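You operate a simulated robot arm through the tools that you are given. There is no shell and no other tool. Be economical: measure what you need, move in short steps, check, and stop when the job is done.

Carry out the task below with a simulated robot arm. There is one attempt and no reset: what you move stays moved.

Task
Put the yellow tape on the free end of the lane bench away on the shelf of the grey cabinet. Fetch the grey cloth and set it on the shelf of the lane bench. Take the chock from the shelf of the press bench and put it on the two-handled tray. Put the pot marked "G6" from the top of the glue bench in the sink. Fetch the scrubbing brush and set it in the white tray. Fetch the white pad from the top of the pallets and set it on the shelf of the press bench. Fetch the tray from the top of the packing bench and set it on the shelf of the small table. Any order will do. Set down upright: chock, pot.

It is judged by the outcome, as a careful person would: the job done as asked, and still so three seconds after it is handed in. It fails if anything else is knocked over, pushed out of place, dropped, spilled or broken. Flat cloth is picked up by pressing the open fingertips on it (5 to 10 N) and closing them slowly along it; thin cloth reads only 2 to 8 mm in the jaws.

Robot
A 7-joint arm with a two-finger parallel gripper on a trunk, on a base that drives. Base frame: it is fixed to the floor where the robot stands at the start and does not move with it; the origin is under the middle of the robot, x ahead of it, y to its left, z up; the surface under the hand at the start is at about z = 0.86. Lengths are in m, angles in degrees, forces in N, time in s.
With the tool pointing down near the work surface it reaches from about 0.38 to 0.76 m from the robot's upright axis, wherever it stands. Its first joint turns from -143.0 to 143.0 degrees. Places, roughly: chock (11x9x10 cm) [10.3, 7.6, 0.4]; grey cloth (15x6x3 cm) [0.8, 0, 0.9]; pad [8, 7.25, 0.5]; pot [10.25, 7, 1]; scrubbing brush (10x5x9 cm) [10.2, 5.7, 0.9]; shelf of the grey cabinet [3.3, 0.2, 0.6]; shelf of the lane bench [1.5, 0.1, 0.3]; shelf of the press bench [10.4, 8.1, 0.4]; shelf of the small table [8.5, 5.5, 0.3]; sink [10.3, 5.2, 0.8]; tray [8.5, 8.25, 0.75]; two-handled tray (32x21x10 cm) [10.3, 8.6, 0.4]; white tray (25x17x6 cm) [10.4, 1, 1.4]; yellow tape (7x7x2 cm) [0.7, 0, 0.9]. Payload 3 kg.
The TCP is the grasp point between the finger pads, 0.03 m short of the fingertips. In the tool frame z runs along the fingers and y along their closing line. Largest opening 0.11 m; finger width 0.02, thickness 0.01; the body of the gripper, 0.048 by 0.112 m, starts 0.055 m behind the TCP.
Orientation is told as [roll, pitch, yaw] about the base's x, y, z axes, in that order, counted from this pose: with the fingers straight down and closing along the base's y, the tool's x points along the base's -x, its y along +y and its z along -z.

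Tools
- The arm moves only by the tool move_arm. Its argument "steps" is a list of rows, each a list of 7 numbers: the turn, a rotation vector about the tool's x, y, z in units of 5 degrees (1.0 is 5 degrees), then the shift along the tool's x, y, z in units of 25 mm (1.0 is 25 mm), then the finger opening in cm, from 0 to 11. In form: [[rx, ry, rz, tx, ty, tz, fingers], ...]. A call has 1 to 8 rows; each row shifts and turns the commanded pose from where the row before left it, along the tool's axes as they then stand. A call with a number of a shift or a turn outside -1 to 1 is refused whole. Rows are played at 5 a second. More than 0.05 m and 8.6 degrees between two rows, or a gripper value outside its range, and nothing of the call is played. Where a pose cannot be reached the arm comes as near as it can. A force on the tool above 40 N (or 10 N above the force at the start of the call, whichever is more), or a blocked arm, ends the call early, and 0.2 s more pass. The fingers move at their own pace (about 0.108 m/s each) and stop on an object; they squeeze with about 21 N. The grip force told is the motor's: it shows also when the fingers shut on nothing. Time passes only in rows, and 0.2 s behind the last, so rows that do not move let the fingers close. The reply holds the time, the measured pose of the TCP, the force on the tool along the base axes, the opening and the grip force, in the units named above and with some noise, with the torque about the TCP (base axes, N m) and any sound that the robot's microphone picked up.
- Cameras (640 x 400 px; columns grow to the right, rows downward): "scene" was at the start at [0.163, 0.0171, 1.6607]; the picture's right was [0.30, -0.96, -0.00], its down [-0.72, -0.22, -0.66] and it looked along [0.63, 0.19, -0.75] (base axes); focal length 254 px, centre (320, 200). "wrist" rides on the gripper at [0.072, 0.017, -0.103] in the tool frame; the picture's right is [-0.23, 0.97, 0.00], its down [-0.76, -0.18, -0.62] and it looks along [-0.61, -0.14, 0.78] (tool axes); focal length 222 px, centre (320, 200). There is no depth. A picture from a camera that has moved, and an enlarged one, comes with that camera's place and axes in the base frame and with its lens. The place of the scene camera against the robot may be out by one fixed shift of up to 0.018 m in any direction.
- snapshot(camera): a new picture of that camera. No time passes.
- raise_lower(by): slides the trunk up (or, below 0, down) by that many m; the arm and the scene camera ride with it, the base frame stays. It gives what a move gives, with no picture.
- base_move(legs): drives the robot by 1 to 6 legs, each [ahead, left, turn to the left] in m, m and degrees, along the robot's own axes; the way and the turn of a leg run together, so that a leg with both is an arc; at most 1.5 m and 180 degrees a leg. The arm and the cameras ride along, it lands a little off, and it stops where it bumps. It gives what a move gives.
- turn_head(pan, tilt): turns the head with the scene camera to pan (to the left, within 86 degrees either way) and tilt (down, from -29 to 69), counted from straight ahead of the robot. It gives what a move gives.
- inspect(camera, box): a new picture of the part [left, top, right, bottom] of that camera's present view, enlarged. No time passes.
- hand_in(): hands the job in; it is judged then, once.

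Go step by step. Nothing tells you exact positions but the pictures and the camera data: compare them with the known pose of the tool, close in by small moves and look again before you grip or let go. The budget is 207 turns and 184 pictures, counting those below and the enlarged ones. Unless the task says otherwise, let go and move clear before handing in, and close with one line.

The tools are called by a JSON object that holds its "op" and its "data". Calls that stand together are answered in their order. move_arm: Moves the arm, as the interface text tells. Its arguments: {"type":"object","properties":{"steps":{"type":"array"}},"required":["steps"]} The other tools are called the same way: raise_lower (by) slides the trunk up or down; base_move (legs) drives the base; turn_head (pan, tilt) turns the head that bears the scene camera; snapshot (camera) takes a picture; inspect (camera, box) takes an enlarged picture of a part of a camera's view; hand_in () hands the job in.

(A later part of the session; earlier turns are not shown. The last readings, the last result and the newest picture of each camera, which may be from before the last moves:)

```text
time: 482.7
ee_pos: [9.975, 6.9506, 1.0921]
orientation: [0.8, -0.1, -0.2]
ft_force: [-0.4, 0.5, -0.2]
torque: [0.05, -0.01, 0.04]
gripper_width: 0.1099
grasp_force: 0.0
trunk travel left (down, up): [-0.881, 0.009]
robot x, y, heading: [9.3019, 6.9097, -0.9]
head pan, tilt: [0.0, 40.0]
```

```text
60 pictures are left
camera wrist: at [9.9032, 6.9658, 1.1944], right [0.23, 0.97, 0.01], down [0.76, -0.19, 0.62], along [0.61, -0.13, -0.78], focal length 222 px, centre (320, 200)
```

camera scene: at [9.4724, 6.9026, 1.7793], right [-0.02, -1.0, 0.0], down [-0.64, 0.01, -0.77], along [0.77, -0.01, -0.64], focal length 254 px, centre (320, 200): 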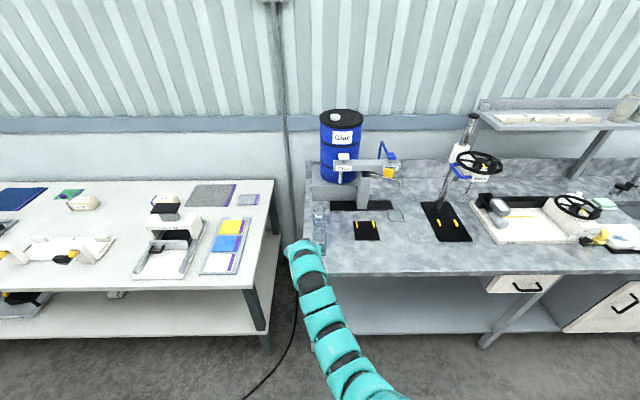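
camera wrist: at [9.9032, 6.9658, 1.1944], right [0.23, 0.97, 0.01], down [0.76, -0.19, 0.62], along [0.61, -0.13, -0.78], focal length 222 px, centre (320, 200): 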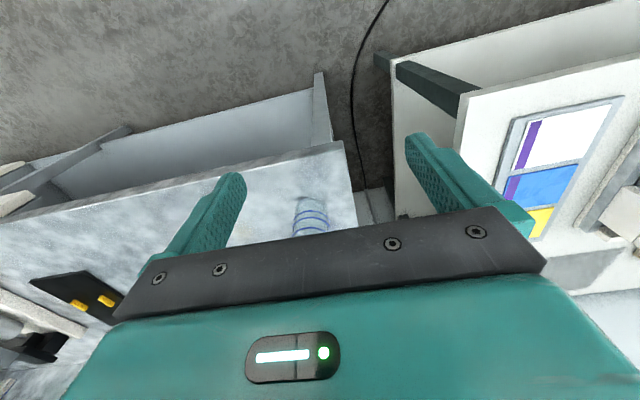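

{"op": "base_move", "data": {"legs": [[0.14, -0.052, 0]]}}

{"op": "snapshot", "data": {"camera": "wrist"}}

{"op": "inspect", "data": {"camera": "scene", "box": [260, 160, 420, 260]}}

```text
time: 484.1
ee_pos: [10.1155, 6.8986, 1.0902]
orientation: [0.8, 0.1, 0.0]
ft_force: [-0.8, 0.3, -1.3]
torque: [0.05, 0.0, 0.02]
gripper_width: 0.1101
grasp_force: 0.0
trunk travel left (down, up): [-0.881, 0.009]
robot x, y, heading: [9.4373, 6.8576, -1.1]
head pan, tilt: [0.0, 40.0]
```

```text
59 pictures are left
camera wrist: at [10.0429, 6.9127, 1.1932], right [0.23, 0.97, 0.01], down [0.76, -0.19, 0.62], along [0.6, -0.13, -0.79], focal length 222 px, centre (320, 200)
```

wrist: 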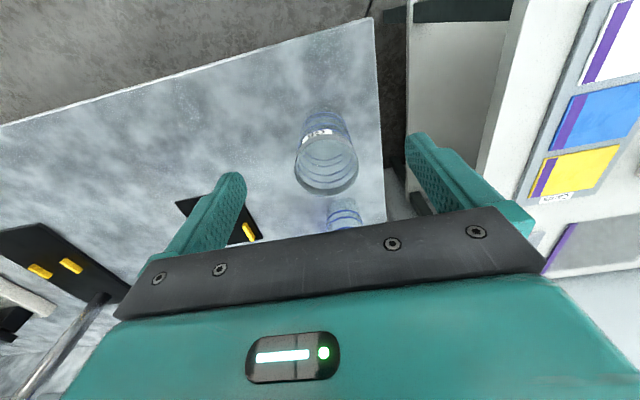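

```text
4.00 times, centred on (340, 210) of scene
camera zoom: at [9.6127, 6.8486, 1.7792], right [-0.01, -1.0, 0.0], down [-0.64, 0.01, -0.77], along [0.77, -0.01, -0.64], focal length 1018 px, centre (240, 160)
```

zoom: 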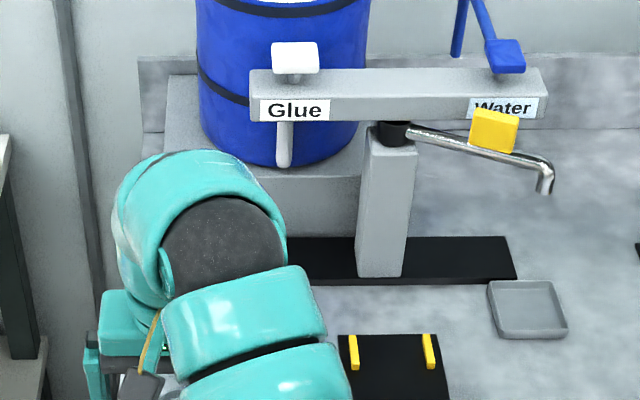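

Both rim and base agree: the jar axis is at (10.148, 6.898). I'll move 3 cm ahead and lower around it.

{"op": "base_move", "data": {"legs": [[0.0325, 0, 0]]}}

{"op": "raise_lower", "data": {"by": -0.07}}

{"op": "snapshot", "data": {"camera": "wrist"}}

```text
time: 485.0
ee_pos: [10.1476, 6.8979, 1.0912]
orientation: [0.8, 0.0, -0.1]
ft_force: [1.0, 1.0, 0.2]
torque: [-0.02, 0.05, 0.02]
gripper_width: 0.11
grasp_force: 0.1
trunk travel left (down, up): [-0.881, 0.009]
robot x, y, heading: [9.4701, 6.8598, -0.8]
head pan, tilt: [0.0, 40.0]
```

```text
time: 486.0
ee_pos: [10.1473, 6.8978, 1.0232]
orientation: [0.8, 0.1, 0.0]
ft_force: [-0.6, -0.1, 0.1]
torque: [0.01, 0.0, -0.05]
gripper_width: 0.11
grasp_force: 0.1
trunk travel left (down, up): [-0.811, 0.079]
robot x, y, heading: [9.4689, 6.8537, -0.8]
head pan, tilt: [0.0, 40.0]
```

```text
57 pictures are left
camera wrist: at [10.074, 6.9129, 1.1239], right [0.23, 0.97, 0.01], down [0.76, -0.19, 0.62], along [0.61, -0.13, -0.78], focal length 222 px, centre (320, 200)
```

wrist: 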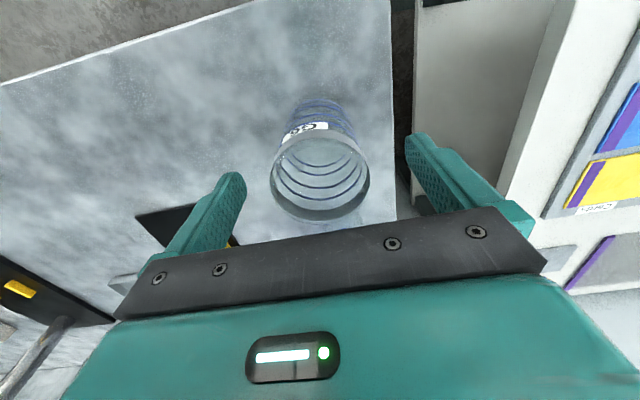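

{"op": "raise_lower", "data": {"by": -0.06}}

{"op": "move_arm", "data": {"steps": [[0, 0, 0, 0, 0, 0, 9], [0, 0, 0, 0, 0, 0, 7.5], [0, 0, 0, 0, 0, 0, 6.5], [0, 0, 0, 0, 0, 0, 5.5], [0, 0, 0, 0, 0, 0, 5], [0, 0, 0, 0, 0, 0, 5]]}}

{"op": "raise_lower", "data": {"by": 0.03}}

{"op": "snapshot", "data": {"camera": "wrist"}}

```text
time: 487.0
ee_pos: [10.1473, 6.8984, 0.9631]
orientation: [0.8, 0.0, -0.1]
ft_force: [-0.5, -1.4, 14.3]
torque: [-0.23, 0.02, 0.03]
gripper_width: 0.1101
grasp_force: 0.1
trunk travel left (down, up): [-0.751, 0.139]
robot x, y, heading: [9.4716, 6.8563, -0.8]
head pan, tilt: [0.0, 40.0]
```

```text
time: 488.4
ee_pos: [10.1467, 6.8973, 0.9631]
orientation: [0.8, -0.1, 0.0]
ft_force: [4.9, -3.8, 21.4]
torque: [-0.69, -0.2, 0.13]
gripper_width: 0.0588
grasp_force: 20.4
trunk travel left (down, up): [-0.751, 0.139]
robot x, y, heading: [9.4718, 6.8566, -0.8]
head pan, tilt: [0.0, 40.0]
```

```text
time: 489.2
ee_pos: [10.1468, 6.8994, 0.9915]
orientation: [0.8, 0.2, -0.1]
ft_force: [-0.4, -0.2, -1.9]
torque: [0.0, 0.01, 0.01]
gripper_width: 0.0587
grasp_force: 20.9
trunk travel left (down, up): [-0.781, 0.109]
robot x, y, heading: [9.4683, 6.861, -1.4]
head pan, tilt: [0.0, 40.0]
```

```text
56 pictures are left
camera wrist: at [10.0744, 6.913, 1.0932], right [0.23, 0.97, 0.01], down [0.76, -0.19, 0.62], along [0.6, -0.13, -0.79], focal length 222 px, centre (320, 200)
```

wrist: 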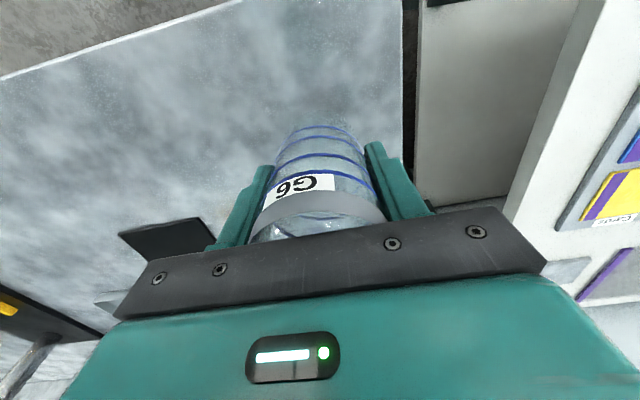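

G6 is gripped and lifted. I'll raise it, back out, and strafe south to the sink.

{"op": "raise_lower", "data": {"by": 0.1}}

{"op": "base_move", "data": {"legs": [[-0.23, 0, 1], [0, -0.8, 0], [0, -0.85, 0]]}}

{"op": "snapshot", "data": {"camera": "scene"}}

{"op": "snapshot", "data": {"camera": "wrist"}}

```text
time: 490.5
ee_pos: [10.1472, 6.8977, 1.0923]
orientation: [0.8, 0.1, -0.1]
ft_force: [-0.2, 0.3, -0.8]
torque: [-0.01, 0.0, 0.0]
gripper_width: 0.0588
grasp_force: 20.9
trunk travel left (down, up): [-0.881, 0.009]
robot x, y, heading: [9.4695, 6.8584, -0.8]
head pan, tilt: [0.0, 40.0]
```

```text
time: 500.3
ee_pos: [9.9305, 5.2554, 1.0919]
orientation: [0.8, 0.1, 1.6]
ft_force: [-0.3, -0.2, -0.7]
torque: [-0.05, 0.0, 0.01]
gripper_width: 0.0588
grasp_force: 21.3
trunk travel left (down, up): [-0.881, 0.009]
robot x, y, heading: [9.2563, 5.1974, 0.8]
head pan, tilt: [0.0, 40.0]
```

```text
55 pictures are left
camera scene: at [9.4278, 5.1914, 1.7793], right [0.01, -1.0, 0.0], down [-0.64, -0.01, -0.77], along [0.77, 0.01, -0.64], focal length 254 px, centre (320, 200)
```

scene: 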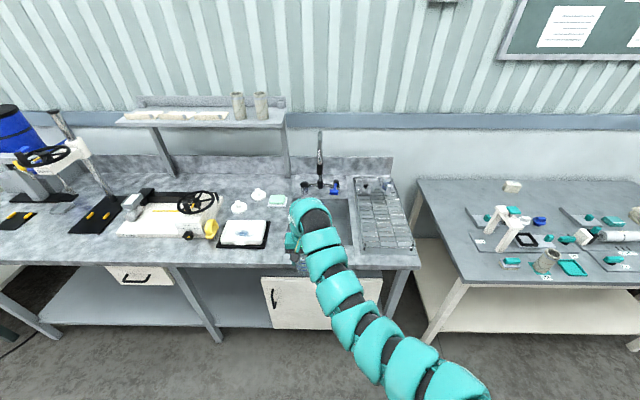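

```text
54 pictures are left
camera wrist: at [9.8567, 5.2685, 1.1938], right [0.2, 0.98, 0.01], down [0.77, -0.17, 0.62], along [0.61, -0.11, -0.78], focal length 222 px, centre (320, 200)
```

wrist: 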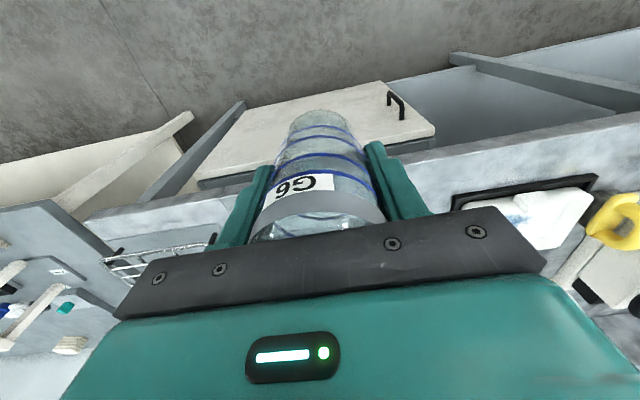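

{"op": "inspect", "data": {"camera": "scene", "box": [230, 130, 430, 255]}}

```text
3.20 times, centred on (330, 192) of scene
camera zoom: at [9.4278, 5.1914, 1.7793], right [0.01, -1.0, 0.0], down [-0.64, -0.01, -0.77], along [0.77, 0.01, -0.64], focal length 814 px, centre (288, 224)
```

zoom: 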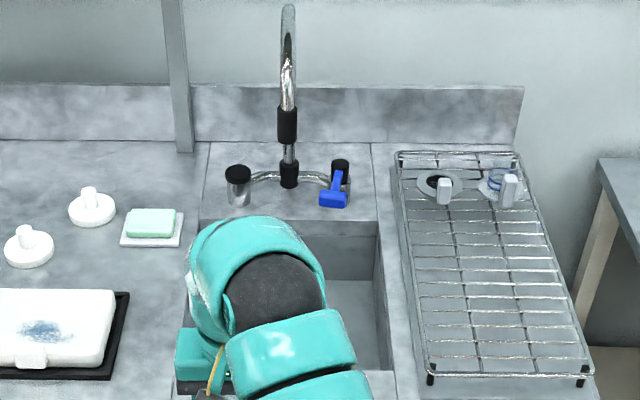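

The basin spans roughly x 10.17–10.49, y 5.05–5.36, with the faucet spout near y 5.2 at the back. I'll set the pot in the front part near (10.25, 5.26). Driving closer to look.

{"op": "base_move", "data": {"legs": [[0.22, 0, 0]]}}

{"op": "snapshot", "data": {"camera": "wrist"}}

{"op": "snapshot", "data": {"camera": "scene"}}

```text
time: 502.0
ee_pos: [10.1486, 5.2535, 1.0925]
orientation: [0.8, 0.1, 1.2]
ft_force: [0.5, -0.1, -0.9]
torque: [-0.02, -0.01, -0.03]
gripper_width: 0.0587
grasp_force: 21.4
trunk travel left (down, up): [-0.881, 0.009]
robot x, y, heading: [9.4749, 5.198, 0.4]
head pan, tilt: [0.0, 40.0]
```

```text
52 pictures are left
camera wrist: at [10.075, 5.2678, 1.1933], right [0.21, 0.98, 0.01], down [0.77, -0.17, 0.62], along [0.61, -0.12, -0.79], focal length 222 px, centre (320, 200)
```

wrist: 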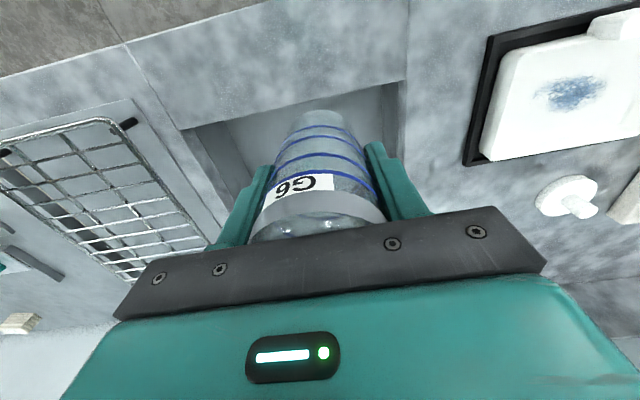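

```text
51 pictures are left
camera scene: at [9.6461, 5.1935, 1.7792], right [0.01, -1.0, 0.0], down [-0.64, -0.01, -0.77], along [0.77, 0.01, -0.64], focal length 254 px, centre (320, 200)
```

scene: 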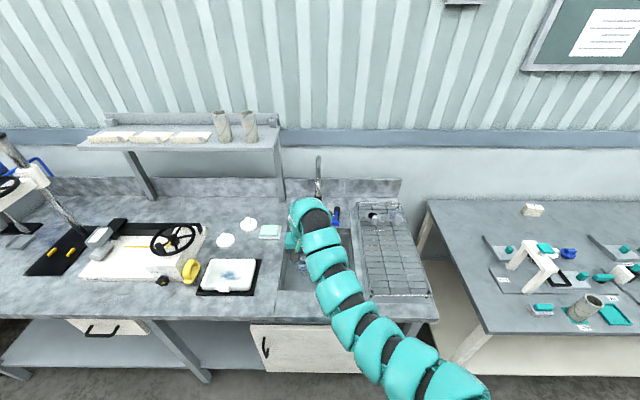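

The basin front edge is x≈10.148 and y 5.06–5.36. I'll go 9 cm ahead and lower the pot into the basin by steps.

{"op": "base_move", "data": {"legs": [[0.095, 0, 0]]}}

{"op": "raise_lower", "data": {"by": -0.1}}

{"op": "snapshot", "data": {"camera": "wrist"}}

{"op": "snapshot", "data": {"camera": "scene"}}

```text
time: 503.1
ee_pos: [10.2436, 5.2556, 1.0915]
orientation: [0.8, 0.1, 1.2]
ft_force: [-0.1, -0.5, -1.3]
torque: [-0.01, 0.01, 0.01]
gripper_width: 0.0584
grasp_force: 20.8
trunk travel left (down, up): [-0.881, 0.009]
robot x, y, heading: [9.5655, 5.2025, 0.4]
head pan, tilt: [0.0, 40.0]
```

```text
time: 504.5
ee_pos: [10.2423, 5.2571, 0.9912]
orientation: [0.8, 0.1, 1.2]
ft_force: [0.3, -0.4, -1.3]
torque: [0.02, -0.03, 0.02]
gripper_width: 0.0586
grasp_force: 20.7
trunk travel left (down, up): [-0.781, 0.109]
robot x, y, heading: [9.5678, 5.201, 0.7]
head pan, tilt: [0.0, 40.0]
```

```text
50 pictures are left
camera wrist: at [10.1694, 5.2686, 1.0938], right [0.21, 0.98, 0.01], down [0.77, -0.17, 0.62], along [0.61, -0.12, -0.78], focal length 222 px, centre (320, 200)
```

wrist: 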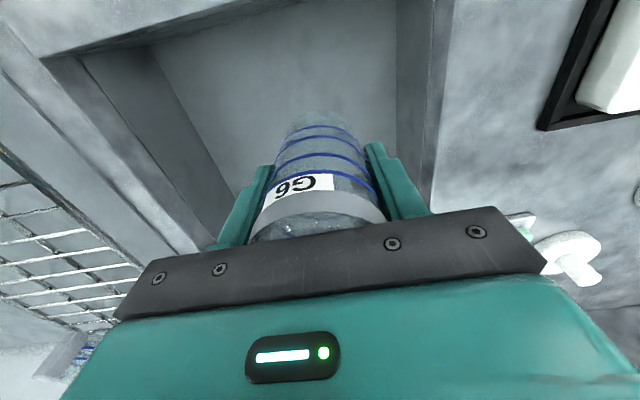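

```text
49 pictures are left
camera scene: at [9.7401, 5.1943, 1.6794], right [0.01, -1.0, 0.0], down [-0.64, -0.01, -0.77], along [0.77, 0.01, -0.64], focal length 254 px, centre (320, 200)
```

scene: 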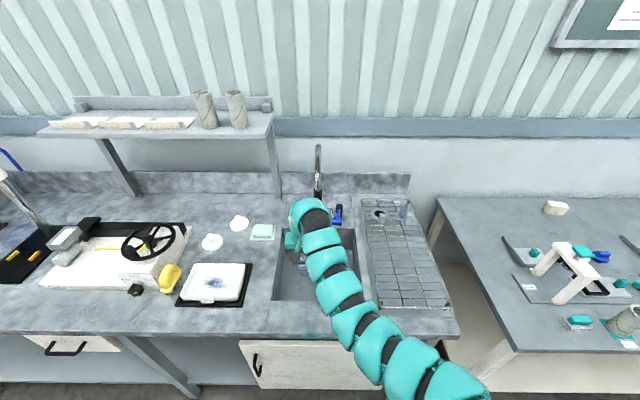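

{"op": "raise_lower", "data": {"by": -0.1}}

{"op": "snapshot", "data": {"camera": "wrist"}}

{"op": "raise_lower", "data": {"by": -0.015}}

{"op": "raise_lower", "data": {"by": -0.01}}

```text
time: 505.8
ee_pos: [10.2421, 5.2562, 0.8916]
orientation: [0.8, 0.2, 1.2]
ft_force: [-1.0, -0.8, -0.8]
torque: [-0.01, 0.0, 0.02]
gripper_width: 0.0587
grasp_force: 21.2
trunk travel left (down, up): [-0.681, 0.209]
robot x, y, heading: [9.5639, 5.1995, 0.9]
head pan, tilt: [0.0, 40.0]
```

```text
48 pictures are left
camera wrist: at [10.1693, 5.2686, 0.9939], right [0.21, 0.98, 0.01], down [0.77, -0.17, 0.62], along [0.61, -0.12, -0.78], focal length 222 px, centre (320, 200)
```

wrist: 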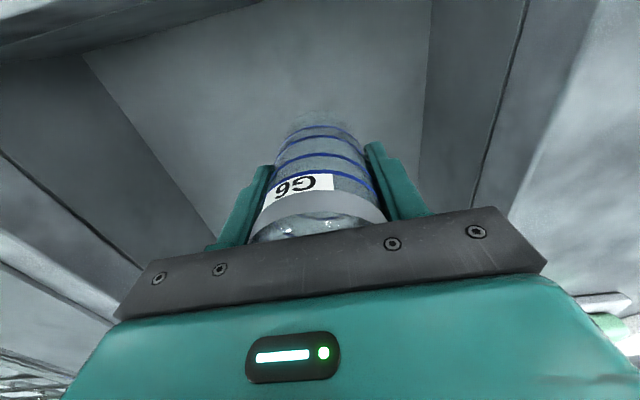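

```text
time: 506.4
ee_pos: [10.2424, 5.2562, 0.8768]
orientation: [0.9, 0.2, 1.3]
ft_force: [0.1, 0.6, -0.4]
torque: [0.03, 0.0, 0.01]
gripper_width: 0.0587
grasp_force: 21.2
trunk travel left (down, up): [-0.666, 0.224]
robot x, y, heading: [9.5673, 5.2013, 0.3]
head pan, tilt: [0.0, 40.0]
```

```text
time: 507.0
ee_pos: [10.2428, 5.2554, 0.8663]
orientation: [0.7, 0.1, 1.3]
ft_force: [-0.7, 0.3, -0.8]
torque: [-0.03, -0.03, -0.01]
gripper_width: 0.0587
grasp_force: 21.3
trunk travel left (down, up): [-0.656, 0.234]
robot x, y, heading: [9.5713, 5.1955, 0.5]
head pan, tilt: [0.0, 40.0]
```

{"op": "raise_lower", "data": {"by": -0.01}}

{"op": "raise_lower", "data": {"by": -0.01}}

{"op": "raise_lower", "data": {"by": -0.008}}

```text
time: 507.6
ee_pos: [10.2439, 5.257, 0.8566]
orientation: [0.8, 0.1, 1.2]
ft_force: [-0.1, -0.5, -0.7]
torque: [0.0, -0.01, 0.0]
gripper_width: 0.0587
grasp_force: 21.3
trunk travel left (down, up): [-0.646, 0.244]
robot x, y, heading: [9.5659, 5.2013, 0.4]
head pan, tilt: [0.0, 40.0]
```

```text
time: 508.2
ee_pos: [10.2426, 5.2558, 0.8466]
orientation: [0.9, 0.1, 1.2]
ft_force: [-1.1, -0.2, -1.4]
torque: [0.02, -0.01, 0.0]
gripper_width: 0.0587
grasp_force: 21.5
trunk travel left (down, up): [-0.636, 0.254]
robot x, y, heading: [9.5617, 5.1998, 0.6]
head pan, tilt: [0.0, 40.0]
```

```text
time: 508.7
ee_pos: [10.2427, 5.2566, 0.8385]
orientation: [0.8, 0.0, 1.1]
ft_force: [-0.2, 1.0, -1.8]
torque: [0.01, -0.01, -0.03]
gripper_width: 0.0587
grasp_force: 20.5
trunk travel left (down, up): [-0.628, 0.262]
robot x, y, heading: [9.5663, 5.1972, 0.5]
head pan, tilt: [0.0, 40.0]
```

{"op": "raise_lower", "data": {"by": -0.008}}

{"op": "raise_lower", "data": {"by": -0.008}}

{"op": "snapshot", "data": {"camera": "wrist"}}

```text
time: 509.3
ee_pos: [10.2431, 5.2565, 0.8307]
orientation: [0.8, 0.1, 1.2]
ft_force: [-1.0, 0.1, -1.3]
torque: [0.01, 0.01, -0.01]
gripper_width: 0.0588
grasp_force: 21.2
trunk travel left (down, up): [-0.62, 0.27]
robot x, y, heading: [9.5671, 5.2012, 0.2]
head pan, tilt: [0.0, 40.0]
```

```text
time: 509.9
ee_pos: [10.2426, 5.2556, 0.8238]
orientation: [0.7, 0.0, 1.2]
ft_force: [-0.6, -0.6, 3.7]
torque: [-0.12, 0.06, -0.03]
gripper_width: 0.0587
grasp_force: 21.1
trunk travel left (down, up): [-0.612, 0.278]
robot x, y, heading: [9.5673, 5.2007, 0.7]
head pan, tilt: [0.0, 40.0]
```

```text
47 pictures are left
camera wrist: at [10.1692, 5.2686, 0.9253], right [0.21, 0.98, 0.01], down [0.77, -0.17, 0.62], along [0.61, -0.12, -0.78], focal length 222 px, centre (320, 200)
```

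wrist: 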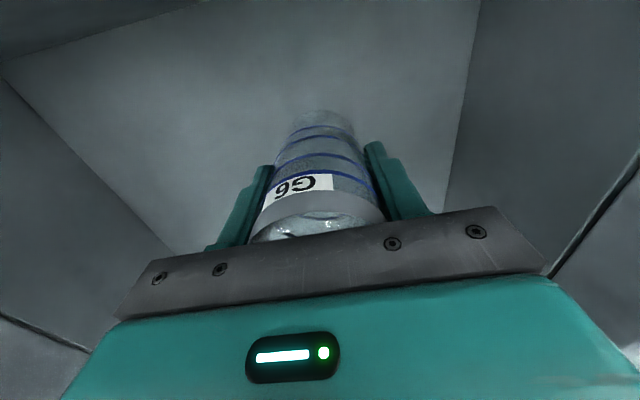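

The pot touches the basin floor. I'll open gently and rise straight up.

{"op": "raise_lower", "data": {"by": -0.002}}

{"op": "move_arm", "data": {"steps": [[0, 0, 0, 0, 0, 0, 6.2], [0, 0, 0, 0, 0, 0, 6.8], [0, 0, 0, 0, 0, 0, 7.6], [0, 0, 0, 0, 0, 0, 8.5], [0, 0, 0, 0, 0, 0, 8.5]]}}

{"op": "raise_lower", "data": {"by": 0.15}}

{"op": "raise_lower", "data": {"by": 0.12}}

{"op": "snapshot", "data": {"camera": "wrist"}}

```text
time: 510.4
ee_pos: [10.2428, 5.2561, 0.823]
orientation: [0.8, -0.2, 1.1]
ft_force: [1.9, 0.0, 20.5]
torque: [-0.49, 0.01, 0.0]
gripper_width: 0.0588
grasp_force: 20.8
trunk travel left (down, up): [-0.61, 0.28]
robot x, y, heading: [9.5657, 5.2, 0.5]
head pan, tilt: [0.0, 40.0]
```

```text
time: 511.6
ee_pos: [10.2406, 5.256, 0.8231]
orientation: [0.7, -0.2, 1.2]
ft_force: [5.8, 1.2, 31.5]
torque: [-0.42, 0.02, 0.03]
gripper_width: 0.0851
grasp_force: 0.2
trunk travel left (down, up): [-0.61, 0.28]
robot x, y, heading: [9.5635, 5.201, 0.3]
head pan, tilt: [0.0, 40.0]
```

```text
time: 513.3
ee_pos: [10.2424, 5.2566, 0.9703]
orientation: [0.8, 0.1, 1.3]
ft_force: [-0.6, -0.3, 0.2]
torque: [0.01, 0.01, 0.0]
gripper_width: 0.0851
grasp_force: 0.0
trunk travel left (down, up): [-0.76, 0.13]
robot x, y, heading: [9.5677, 5.199, 0.7]
head pan, tilt: [0.0, 40.0]
```

```text
time: 514.8
ee_pos: [10.2422, 5.2559, 1.0902]
orientation: [0.8, 0.2, 1.2]
ft_force: [0.2, -0.9, -0.4]
torque: [-0.01, -0.03, 0.04]
gripper_width: 0.0849
grasp_force: 0.0
trunk travel left (down, up): [-0.88, 0.01]
robot x, y, heading: [9.5676, 5.1981, 0.7]
head pan, tilt: [0.0, 40.0]
```

```text
46 pictures are left
camera wrist: at [10.1695, 5.2685, 1.1927], right [0.21, 0.98, 0.01], down [0.77, -0.17, 0.62], along [0.61, -0.12, -0.78], focal length 222 px, centre (320, 200)
```

wrist: 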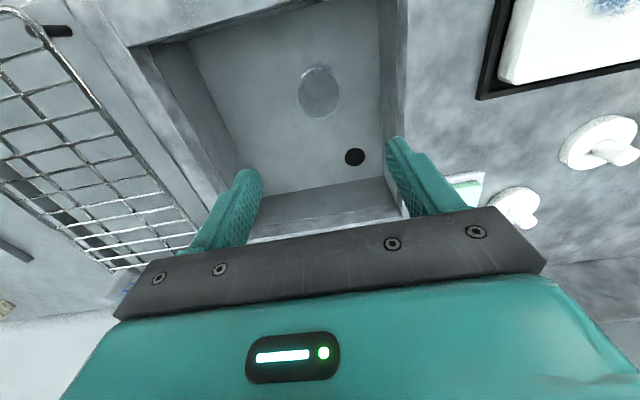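

{"op": "inspect", "data": {"camera": "wrist", "box": [220, 30, 420, 155]}}

```text
3.20 times, centred on (320, 92) of wrist
camera zoom: at [10.1695, 5.2685, 1.1927], right [0.21, 0.98, 0.01], down [0.77, -0.17, 0.62], along [0.61, -0.12, -0.78], focal length 711 px, centre (320, 544)
```

zoom: 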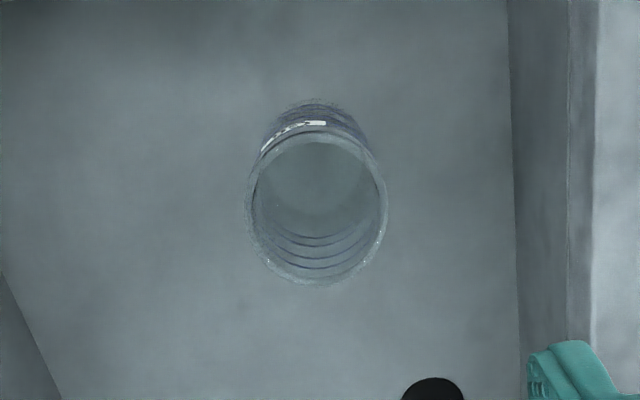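

The pot stands upright in the sink. Next is the brush: I'll back off, move left a bit and look.

{"op": "base_move", "data": {"legs": [[-0.3, 0, 0], [0, 0.35, 0]]}}

{"op": "inspect", "data": {"camera": "scene", "box": [160, 150, 420, 312]}}

```text
time: 518.8
ee_pos: [9.9341, 5.6103, 1.0909]
orientation: [0.7, 0.0, 1.8]
ft_force: [1.1, -0.2, -0.6]
torque: [-0.01, 0.01, 0.0]
gripper_width: 0.0851
grasp_force: 0.1
trunk travel left (down, up): [-0.88, 0.01]
robot x, y, heading: [9.2604, 5.548, 1.0]
head pan, tilt: [0.0, 40.0]
```

```text
2.46 times, centred on (290, 231) of scene
camera zoom: at [9.4321, 5.5448, 1.7784], right [0.02, -1.0, 0.0], down [-0.64, -0.01, -0.77], along [0.77, 0.01, -0.64], focal length 626 px, centre (394, 124)
```

zoom: 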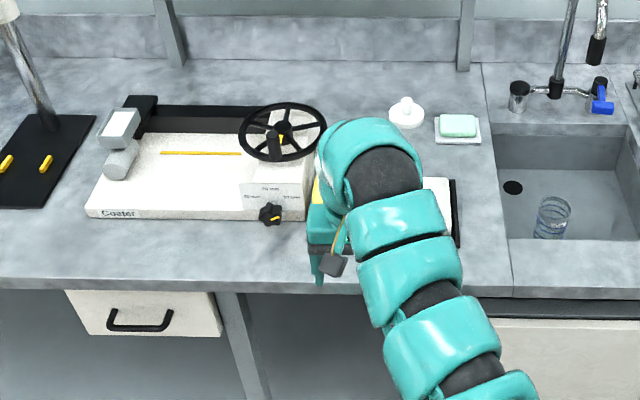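

{"op": "snapshot", "data": {"camera": "wrist"}}

{"op": "base_move", "data": {"legs": [[0, -0.3, 0]]}}

{"op": "turn_head", "data": {"pan": 22, "tilt": 42}}

{"op": "inspect", "data": {"camera": "scene", "box": [220, 130, 420, 255]}}

```text
43 pictures are left
camera wrist: at [9.8608, 5.6231, 1.1928], right [0.2, 0.98, 0.01], down [0.77, -0.16, 0.62], along [0.61, -0.11, -0.78], focal length 222 px, centre (320, 200)
```

wrist: 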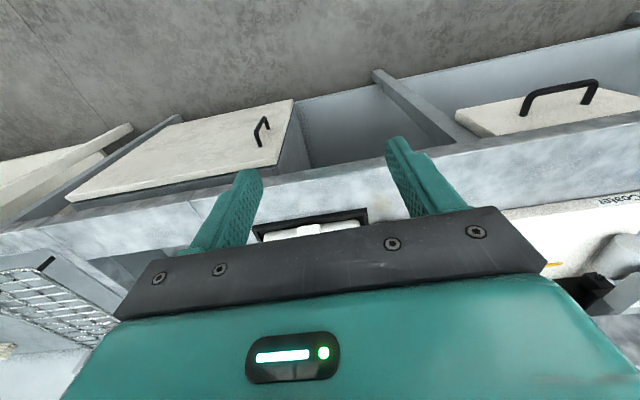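

```text
time: 520.8
ee_pos: [9.94, 5.3059, 1.0912]
orientation: [0.8, 0.1, 1.9]
ft_force: [-0.7, 0.2, 1.4]
torque: [0.02, 0.01, -0.02]
gripper_width: 0.085
grasp_force: 0.1
trunk travel left (down, up): [-0.88, 0.01]
robot x, y, heading: [9.2653, 5.2434, 1.0]
head pan, tilt: [0.0, 40.0]
```

```text
time: 521.7
ee_pos: [9.9398, 5.3059, 1.0905]
orientation: [0.8, 0.1, 2.0]
ft_force: [-0.1, 0.5, -0.2]
torque: [0.0, -0.03, 0.0]
gripper_width: 0.0851
grasp_force: 0.1
trunk travel left (down, up): [-0.88, 0.01]
robot x, y, heading: [9.2654, 5.241, 1.1]
head pan, tilt: [22.0, 42.0]
```

```text
3.20 times, centred on (320, 192) of scene
camera zoom: at [9.43, 5.2696, 1.7754], right [0.39, -0.92, 0.0], down [-0.62, -0.26, -0.74], along [0.68, 0.29, -0.67], focal length 814 px, centre (320, 224)
```

zoom: 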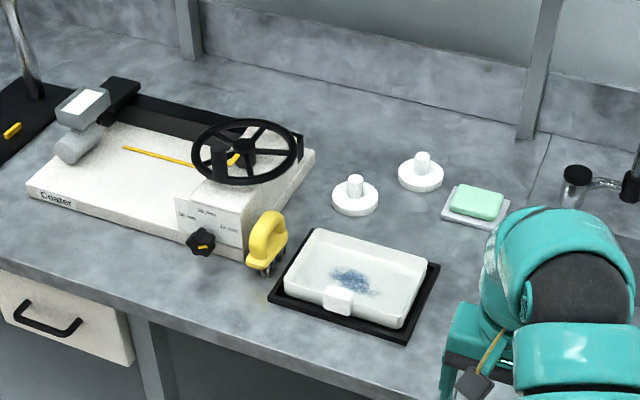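

{"op": "inspect", "data": {"camera": "scene", "box": [285, 185, 325, 220]}}

```text
11.43 times, centred on (305, 202) of scene
camera zoom: at [9.43, 5.2696, 1.7754], right [0.39, -0.92, 0.0], down [-0.62, -0.26, -0.74], along [0.68, 0.29, -0.67], focal length 2908 px, centre (491, 171)
```

zoom: 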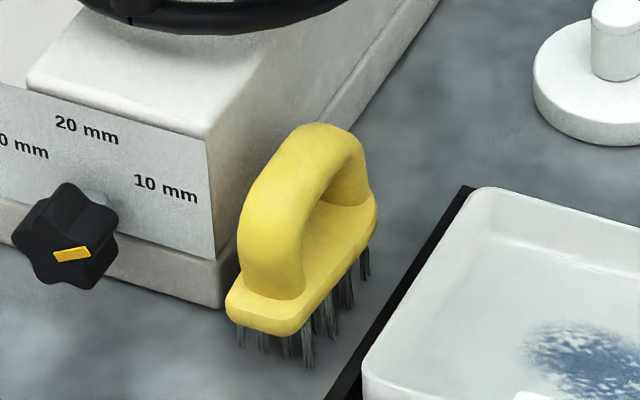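

The brush has a yellow arch handle along x, centred near (10.215, 5.69), top z≈0.98, squeezed between the coater box (y>5.727) with its handwheel and the white tub. A 40° tilted tool closing along y keeps clear of the wheel. I'll tilt and line up short of it.

{"op": "move_arm", "data": {"steps": [[0, -1, 0, -0.5, 0, 0, 4], [0, -1, 0, -0.5, 0, 0.04, 4], [0, -1, 0, -0.49, 0, 0.09, 4], [0, -1, 0, -0.48, 0, 0.13, 4], [0, -1, 0, -0.47, 0, 0.17, 4], [0, -1, 0, -0.45, 0, 0.21, 4], [0, -1, 0, -0.43, 0, 0.25, 4], [0, -1, 0, -0.41, 0, 0.29, 4]]}}

{"op": "base_move", "data": {"legs": [[0, 0.37, -1]]}}

{"op": "snapshot", "data": {"camera": "wrist"}}

```text
time: 523.5
ee_pos: [10.0406, 5.3105, 1.0899]
orientation: [1.0, -39.9, 1.2]
ft_force: [0.0, 0.3, 0.6]
torque: [-0.04, 0.03, -0.01]
gripper_width: 0.0404
grasp_force: 0.0
trunk travel left (down, up): [-0.88, 0.01]
robot x, y, heading: [9.2644, 5.2445, 1.1]
head pan, tilt: [22.0, 42.0]
```

```text
time: 525.9
ee_pos: [10.0368, 5.6702, 1.0894]
orientation: [1.0, -39.8, 0.2]
ft_force: [0.1, -0.5, -0.6]
torque: [0.02, -0.02, -0.03]
gripper_width: 0.0402
grasp_force: 0.1
trunk travel left (down, up): [-0.88, 0.01]
robot x, y, heading: [9.2594, 5.6144, 0.1]
head pan, tilt: [22.0, 42.0]
```

```text
40 pictures are left
camera wrist: at [9.9144, 5.6844, 1.122], right [0.16, 0.97, 0.16], down [0.19, -0.19, 0.96], along [0.97, -0.13, -0.21], focal length 222 px, centre (320, 200)
```

wrist: 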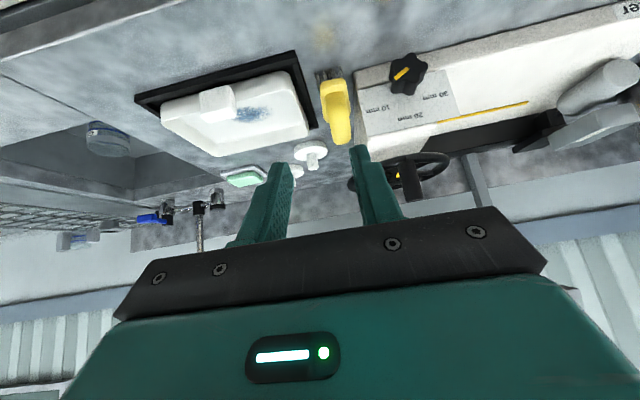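

Handle y is 5.688. I'll line up in y, lower to grasp height while still clear in front, then slide forward so the fingers pass under the wheel and around the handle.

{"op": "base_move", "data": {"legs": [[0, 0.018, 0]]}}

{"op": "raise_lower", "data": {"by": -0.11}}

{"op": "base_move", "data": {"legs": [[0.07, 0, 0]]}}

{"op": "snapshot", "data": {"camera": "wrist"}}

```text
time: 526.7
ee_pos: [10.0372, 5.6877, 1.0916]
orientation: [1.0, -39.9, 0.1]
ft_force: [-0.7, 0.0, 0.6]
torque: [-0.05, 0.0, 0.0]
gripper_width: 0.0403
grasp_force: 0.0
trunk travel left (down, up): [-0.88, 0.01]
robot x, y, heading: [9.2598, 5.6392, 0.2]
head pan, tilt: [22.0, 42.0]
```

```text
time: 528.1
ee_pos: [10.0364, 5.6884, 0.9812]
orientation: [1.0, -40.1, 0.2]
ft_force: [0.1, 0.9, 0.5]
torque: [0.03, 0.01, 0.03]
gripper_width: 0.04
grasp_force: 0.1
trunk travel left (down, up): [-0.77, 0.12]
robot x, y, heading: [9.2612, 5.632, 0.1]
head pan, tilt: [22.0, 42.0]
```

```text
time: 529.1
ee_pos: [10.1105, 5.6883, 0.9784]
orientation: [0.9, -39.9, 0.1]
ft_force: [-0.3, 0.5, -1.0]
torque: [0.04, -0.03, 0.04]
gripper_width: 0.04
grasp_force: 0.1
trunk travel left (down, up): [-0.77, 0.12]
robot x, y, heading: [9.3299, 5.6353, -0.1]
head pan, tilt: [22.0, 42.0]
```

```text
39 pictures are left
camera wrist: at [9.988, 5.7016, 1.0112], right [0.16, 0.97, 0.16], down [0.19, -0.19, 0.96], along [0.97, -0.13, -0.21], focal length 222 px, centre (320, 200)
```

wrist: 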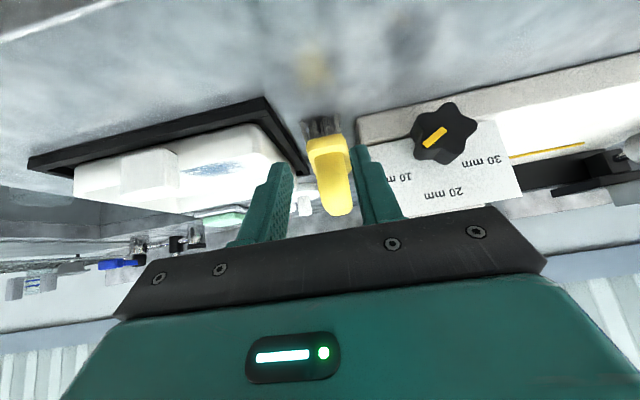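

{"op": "base_move", "data": {"legs": [[0.05, 0.001, 0]]}}

{"op": "snapshot", "data": {"camera": "wrist"}}

```text
time: 530.0
ee_pos: [10.1632, 5.6878, 0.9793]
orientation: [1.0, -39.8, 0.1]
ft_force: [1.7, -0.7, -0.6]
torque: [0.01, -0.01, -0.01]
gripper_width: 0.04
grasp_force: 0.0
trunk travel left (down, up): [-0.77, 0.12]
robot x, y, heading: [9.385, 5.6348, -0.1]
head pan, tilt: [22.0, 42.0]
```

```text
38 pictures are left
camera wrist: at [10.0395, 5.7021, 1.0107], right [0.16, 0.97, 0.16], down [0.19, -0.19, 0.96], along [0.97, -0.13, -0.21], focal length 222 px, centre (320, 200)
```

wrist: 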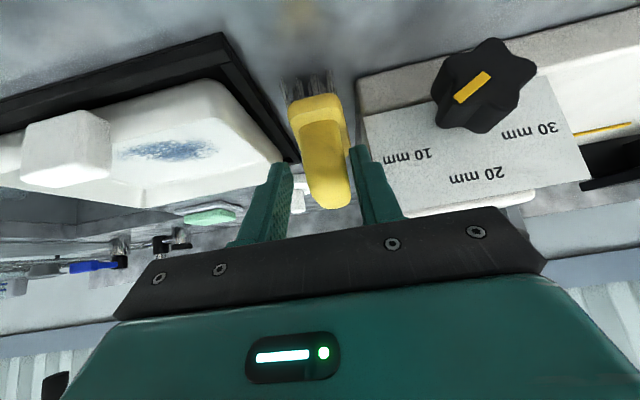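

{"op": "base_move", "data": {"legs": [[0.04, 0.002, 0]]}}

{"op": "snapshot", "data": {"camera": "wrist"}}

```text
time: 530.9
ee_pos: [10.1692, 5.6906, 0.9834]
orientation: [1.4, -39.7, 0.4]
ft_force: [-29.4, -8.1, 17.0]
torque: [0.59, -0.35, 0.89]
gripper_width: 0.0365
grasp_force: 0.1
trunk travel left (down, up): [-0.77, 0.12]
robot x, y, heading: [9.3994, 5.6389, 0.0]
head pan, tilt: [22.0, 42.0]
stopped in leg 1: the force on the tool passed its limit at 119 N (the readings are from after the stop); the commanded pose is now the measured one
```

```text
37 pictures are left
camera wrist: at [10.0473, 5.7041, 1.0156], right [0.16, 0.97, 0.16], down [0.19, -0.19, 0.96], along [0.97, -0.12, -0.22], focal length 222 px, centre (320, 200)
```

wrist: 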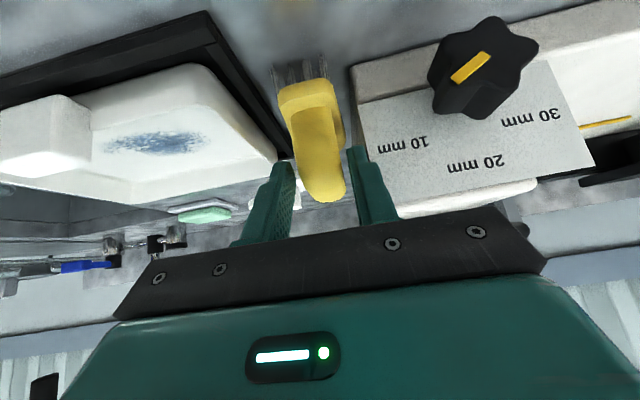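

The +y finger met the coater box's front edge. I'll back off and measure the gap precisely.

{"op": "base_move", "data": {"legs": [[-0.05, 0, 0]]}}

{"op": "inspect", "data": {"camera": "wrist", "box": [250, 60, 410, 240]}}

{"op": "inspect", "data": {"camera": "scene", "box": [200, 130, 440, 280]}}

```text
time: 531.8
ee_pos: [10.123, 5.6895, 0.9804]
orientation: [1.2, -39.6, 0.2]
ft_force: [-0.3, -0.5, 0.6]
torque: [0.0, -0.01, -0.01]
gripper_width: 0.0402
grasp_force: 0.1
trunk travel left (down, up): [-0.77, 0.12]
robot x, y, heading: [9.35, 5.6352, 0.2]
head pan, tilt: [22.0, 42.0]
```

```text
2.22 times, centred on (330, 150) of wrist
camera zoom: at [9.9999, 5.7043, 1.0134], right [0.16, 0.97, 0.16], down [0.19, -0.19, 0.96], along [0.97, -0.12, -0.22], focal length 494 px, centre (298, 311)
```

zoom: 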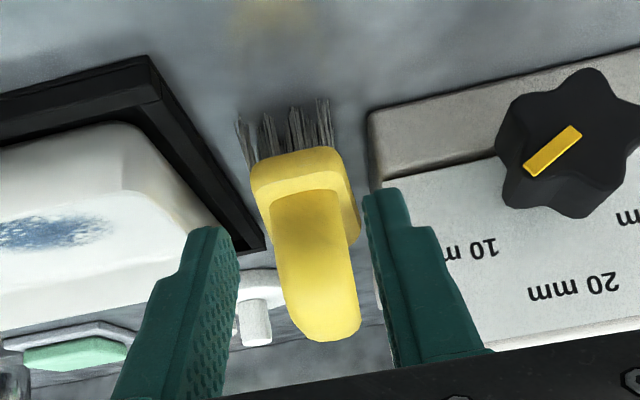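

```text
2.67 times, centred on (320, 205) of scene
camera zoom: at [9.5133, 5.6605, 1.6658], right [0.37, -0.93, 0.0], down [-0.62, -0.25, -0.74], along [0.69, 0.28, -0.67], focal length 678 px, centre (320, 187)
```

zoom: 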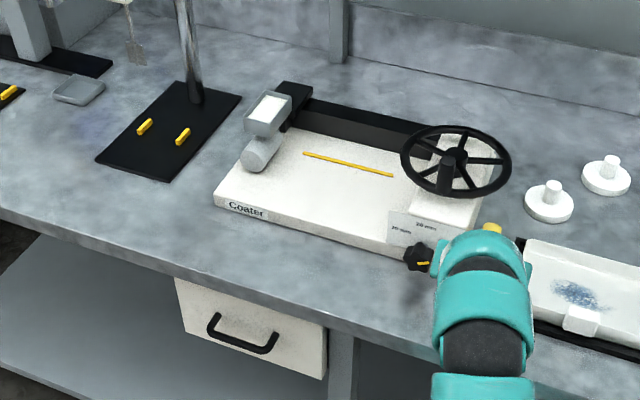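

The gap between handle and box is about 17 mm and the finger is 10 mm, so I'll enter with just the fingertips and grip the near leg of the handle. I'll use the arm itself for fine steps.

{"op": "raise_lower", "data": {"by": -0.012}}

{"op": "move_arm", "data": {"steps": [[0, 0, 0, 0, -0.1, 0, 4.4], [0, 0, 0, -0.4, 0, 0.33, 4.4], [0, 0, 0, -0.4, 0, 0.33, 4.4]]}}

{"op": "inspect", "data": {"camera": "wrist", "box": [250, 60, 410, 240]}}

```text
time: 532.4
ee_pos: [10.1255, 5.6914, 0.9682]
orientation: [1.2, -39.6, 0.3]
ft_force: [0.0, 0.1, -0.4]
torque: [0.04, 0.02, 0.0]
gripper_width: 0.04
grasp_force: 0.0
trunk travel left (down, up): [-0.758, 0.132]
robot x, y, heading: [9.3511, 5.6357, 0.2]
head pan, tilt: [22.0, 42.0]
```

```text
time: 533.2
ee_pos: [10.1505, 5.6895, 0.9657]
orientation: [1.1, -39.5, 0.3]
ft_force: [-0.5, -0.2, 0.0]
torque: [-0.02, -0.01, -0.01]
gripper_width: 0.0438
grasp_force: 0.1
trunk travel left (down, up): [-0.758, 0.132]
robot x, y, heading: [9.3526, 5.6346, 0.1]
head pan, tilt: [22.0, 42.0]
```

```text
2.22 times, centred on (330, 150) of wrist
camera zoom: at [10.0283, 5.7023, 0.9989], right [0.16, 0.97, 0.16], down [0.2, -0.19, 0.96], along [0.97, -0.12, -0.22], focal length 494 px, centre (298, 311)
```

zoom: 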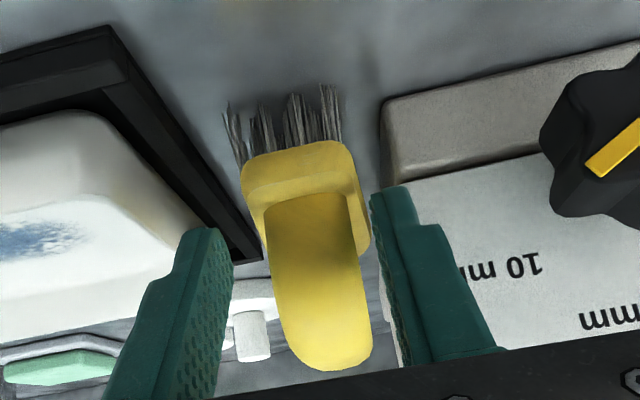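

The gap is only about 14 mm for an 11.5 mm finger, so I'll align the tool with the handle's −7° yaw, shift 3 mm toward −y, and check before entering.

{"op": "move_arm", "data": {"steps": [[0.45, 0, 0.54, 0, 0, 0, 4.4], [0.45, 0, 0.54, 0, -0.13, 0, 4.4]]}}

{"op": "inspect", "data": {"camera": "wrist", "box": [250, 60, 410, 240]}}

```text
time: 533.8
ee_pos: [10.1514, 5.6858, 0.9687]
orientation: [1.2, -39.4, -6.8]
ft_force: [-0.6, 0.5, 0.4]
torque: [-0.03, 0.04, -0.01]
gripper_width: 0.044
grasp_force: 0.0
trunk travel left (down, up): [-0.758, 0.132]
robot x, y, heading: [9.3551, 5.6338, 0.1]
head pan, tilt: [22.0, 42.0]
```

```text
2.22 times, centred on (330, 150) of wrist
camera zoom: at [10.0315, 5.714, 1.0004], right [0.28, 0.95, 0.16], down [0.17, -0.21, 0.96], along [0.95, -0.24, -0.22], focal length 494 px, centre (298, 311)
```

zoom: 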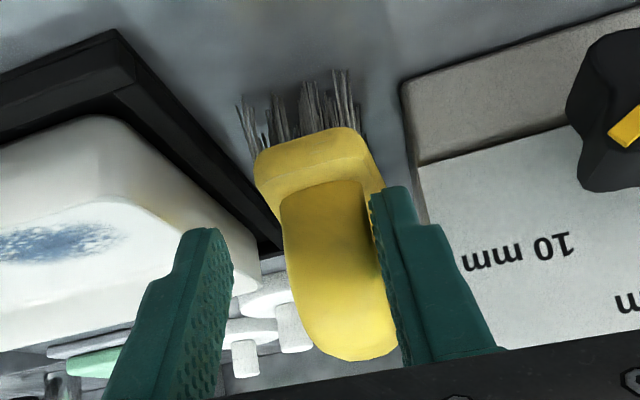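

Now the finger has clearance on both sides. I'll advance 2.8 cm in small arm steps.

{"op": "move_arm", "data": {"steps": [[0, 0, 0, -0.3, 0, 0.25, 4.4], [0, 0, 0, -0.3, 0, 0.25, 4.4], [0, 0, 0, -0.3, 0, 0.25, 4.4]]}}

{"op": "inspect", "data": {"camera": "wrist", "box": [250, 60, 410, 240]}}

```text
time: 534.6
ee_pos: [10.1809, 5.6828, 0.9691]
orientation: [1.2, -39.5, -6.8]
ft_force: [0.2, -0.7, 0.0]
torque: [0.02, -0.01, 0.01]
gripper_width: 0.044
grasp_force: 0.0
trunk travel left (down, up): [-0.758, 0.132]
robot x, y, heading: [9.3495, 5.6342, -0.0]
head pan, tilt: [22.0, 42.0]
```

```text
2.22 times, centred on (330, 150) of wrist
camera zoom: at [10.0611, 5.7116, 1.0011], right [0.28, 0.95, 0.16], down [0.17, -0.21, 0.96], along [0.95, -0.24, -0.22], focal length 494 px, centre (298, 311)
```

zoom: 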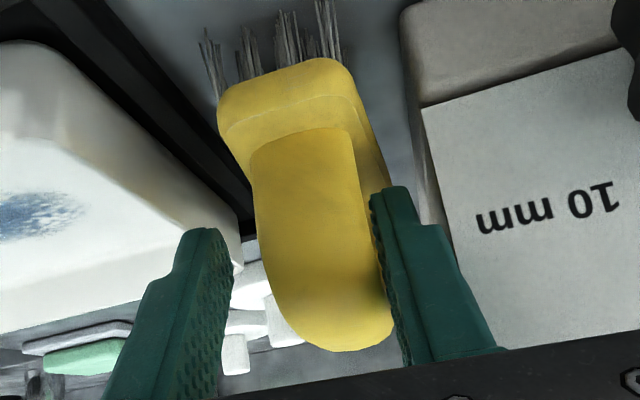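

Clear on both sides with no contact. I'll go a little further and close.

{"op": "move_arm", "data": {"steps": [[0, 0, 0, -0.25, 0, 0.21, 4.4], [0, 0, 0, 0, 0, 0, 3.6], [0, 0, 0, 0, 0, 0, 3], [0, 0, 0, 0, 0, 0, 2.2], [0, 0, 0, 0, 0, 0, 1.5], [0, 0, 0, 0, 0, 0, 1.5]]}}

{"op": "inspect", "data": {"camera": "wrist", "box": [250, 60, 410, 240]}}

```text
time: 536.0
ee_pos: [10.1871, 5.682, 0.967]
orientation: [1.1, -39.4, -6.7]
ft_force: [0.1, 0.5, 0.1]
torque: [-0.01, 0.03, 0.02]
gripper_width: 0.0258
grasp_force: 21.4
trunk travel left (down, up): [-0.758, 0.132]
robot x, y, heading: [9.351, 5.6374, 0.0]
head pan, tilt: [22.0, 42.0]
```

```text
2.22 times, centred on (330, 150) of wrist
camera zoom: at [10.0679, 5.7103, 1.0], right [0.28, 0.95, 0.16], down [0.17, -0.21, 0.96], along [0.95, -0.24, -0.22], focal length 494 px, centre (298, 311)
```

zoom: 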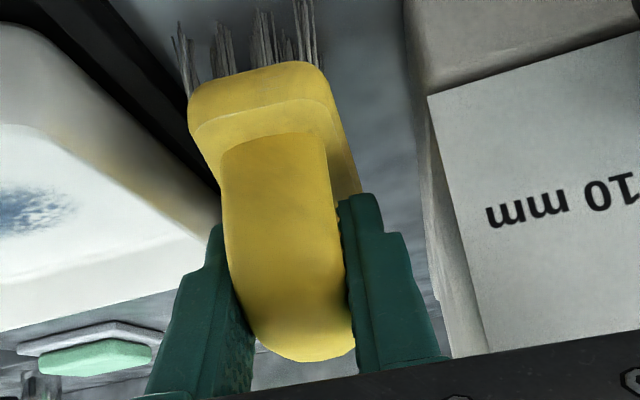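

The brush is gripped. I'll lift just 1 cm, pull it straight back from under the wheel, then raise.

{"op": "raise_lower", "data": {"by": 0.01}}

{"op": "base_move", "data": {"legs": [[-0.15, 0, 0]]}}

{"op": "raise_lower", "data": {"by": 0.1}}

{"op": "base_move", "data": {"legs": [[-0.13, 0, 0]]}}

{"op": "snapshot", "data": {"camera": "wrist"}}

{"op": "snapshot", "data": {"camera": "scene"}}

```text
time: 536.6
ee_pos: [10.1867, 5.6812, 0.9782]
orientation: [1.0, -39.4, -6.7]
ft_force: [-0.1, 0.5, -1.9]
torque: [0.0, 0.03, -0.03]
gripper_width: 0.0259
grasp_force: 20.7
trunk travel left (down, up): [-0.768, 0.122]
robot x, y, heading: [9.3494, 5.6372, -0.2]
head pan, tilt: [22.0, 42.0]
```

```text
time: 538.0
ee_pos: [10.0352, 5.6812, 0.9793]
orientation: [1.1, -39.4, -6.9]
ft_force: [-1.1, 0.5, -1.7]
torque: [-0.02, 0.06, -0.01]
gripper_width: 0.0261
grasp_force: 21.3
trunk travel left (down, up): [-0.768, 0.122]
robot x, y, heading: [9.1996, 5.6411, 0.0]
head pan, tilt: [22.0, 42.0]
```

```text
time: 539.3
ee_pos: [10.036, 5.6818, 1.0784]
orientation: [1.1, -39.3, -6.8]
ft_force: [-1.0, -1.1, -1.8]
torque: [0.02, -0.01, 0.01]
gripper_width: 0.0256
grasp_force: 21.0
trunk travel left (down, up): [-0.868, 0.022]
robot x, y, heading: [9.2, 5.6361, -0.1]
head pan, tilt: [22.0, 42.0]
```

```text
time: 540.6
ee_pos: [9.905, 5.6838, 1.0789]
orientation: [1.1, -39.4, -6.7]
ft_force: [-0.7, 0.3, -1.2]
torque: [0.0, 0.02, -0.01]
gripper_width: 0.0257
grasp_force: 21.1
trunk travel left (down, up): [-0.868, 0.022]
robot x, y, heading: [9.0684, 5.6364, 0.1]
head pan, tilt: [22.0, 42.0]
```

```text
30 pictures are left
camera wrist: at [9.7855, 5.7111, 1.1109], right [0.28, 0.95, 0.16], down [0.17, -0.21, 0.96], along [0.95, -0.24, -0.22], focal length 222 px, centre (320, 200)
```

wrist: 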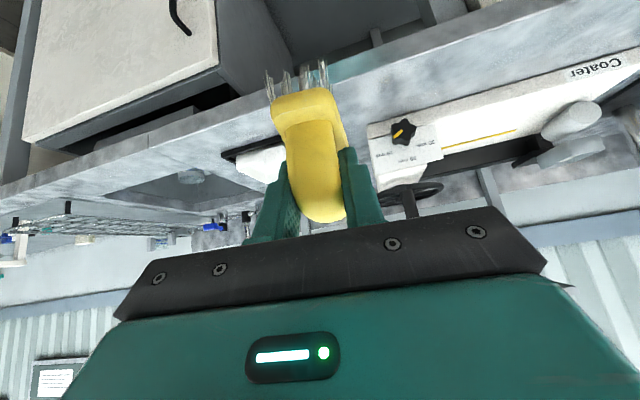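

```text
29 pictures are left
camera scene: at [9.2337, 5.6609, 1.7636], right [0.37, -0.93, 0.0], down [-0.62, -0.25, -0.74], along [0.69, 0.28, -0.67], focal length 254 px, centre (320, 200)
```

scene: 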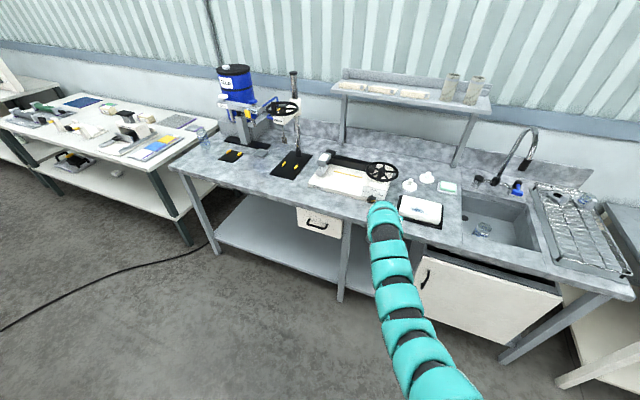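

The brush is held. I'll move into the corridor, turn south and drive toward the rack with the white tray.

{"op": "base_move", "data": {"legs": [[0.22, 0, 0], [0, 0, -90], [1.45, 0, 0], [1.45, 0, 0]]}}

{"op": "turn_head", "data": {"pan": 15, "tilt": 20}}

{"op": "snapshot", "data": {"camera": "scene"}}

```text
time: 559.7
ee_pos: [9.3508, 1.8924, 1.0774]
orientation: [1.1, -39.5, -96.5]
ft_force: [-0.2, 0.1, -1.8]
torque: [-0.02, 0.01, -0.02]
gripper_width: 0.0258
grasp_force: 20.9
trunk travel left (down, up): [-0.868, 0.022]
robot x, y, heading: [9.3011, 2.7286, -89.9]
head pan, tilt: [22.0, 42.0]
```

```text
time: 560.5
ee_pos: [9.3508, 1.8927, 1.0769]
orientation: [1.1, -39.5, -96.5]
ft_force: [0.2, -0.4, -1.0]
torque: [0.02, 0.04, 0.03]
gripper_width: 0.0257
grasp_force: 21.3
trunk travel left (down, up): [-0.868, 0.022]
robot x, y, heading: [9.3007, 2.7307, -89.7]
head pan, tilt: [15.0, 20.0]
```

```text
28 pictures are left
camera scene: at [9.3337, 2.5534, 1.7977], right [-0.97, -0.26, 0.0], down [-0.09, 0.33, -0.94], along [0.25, -0.91, -0.34], focal length 254 px, centre (320, 200)
```

scene: 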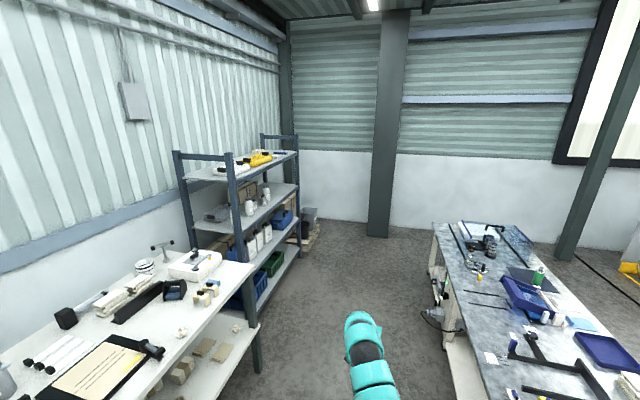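

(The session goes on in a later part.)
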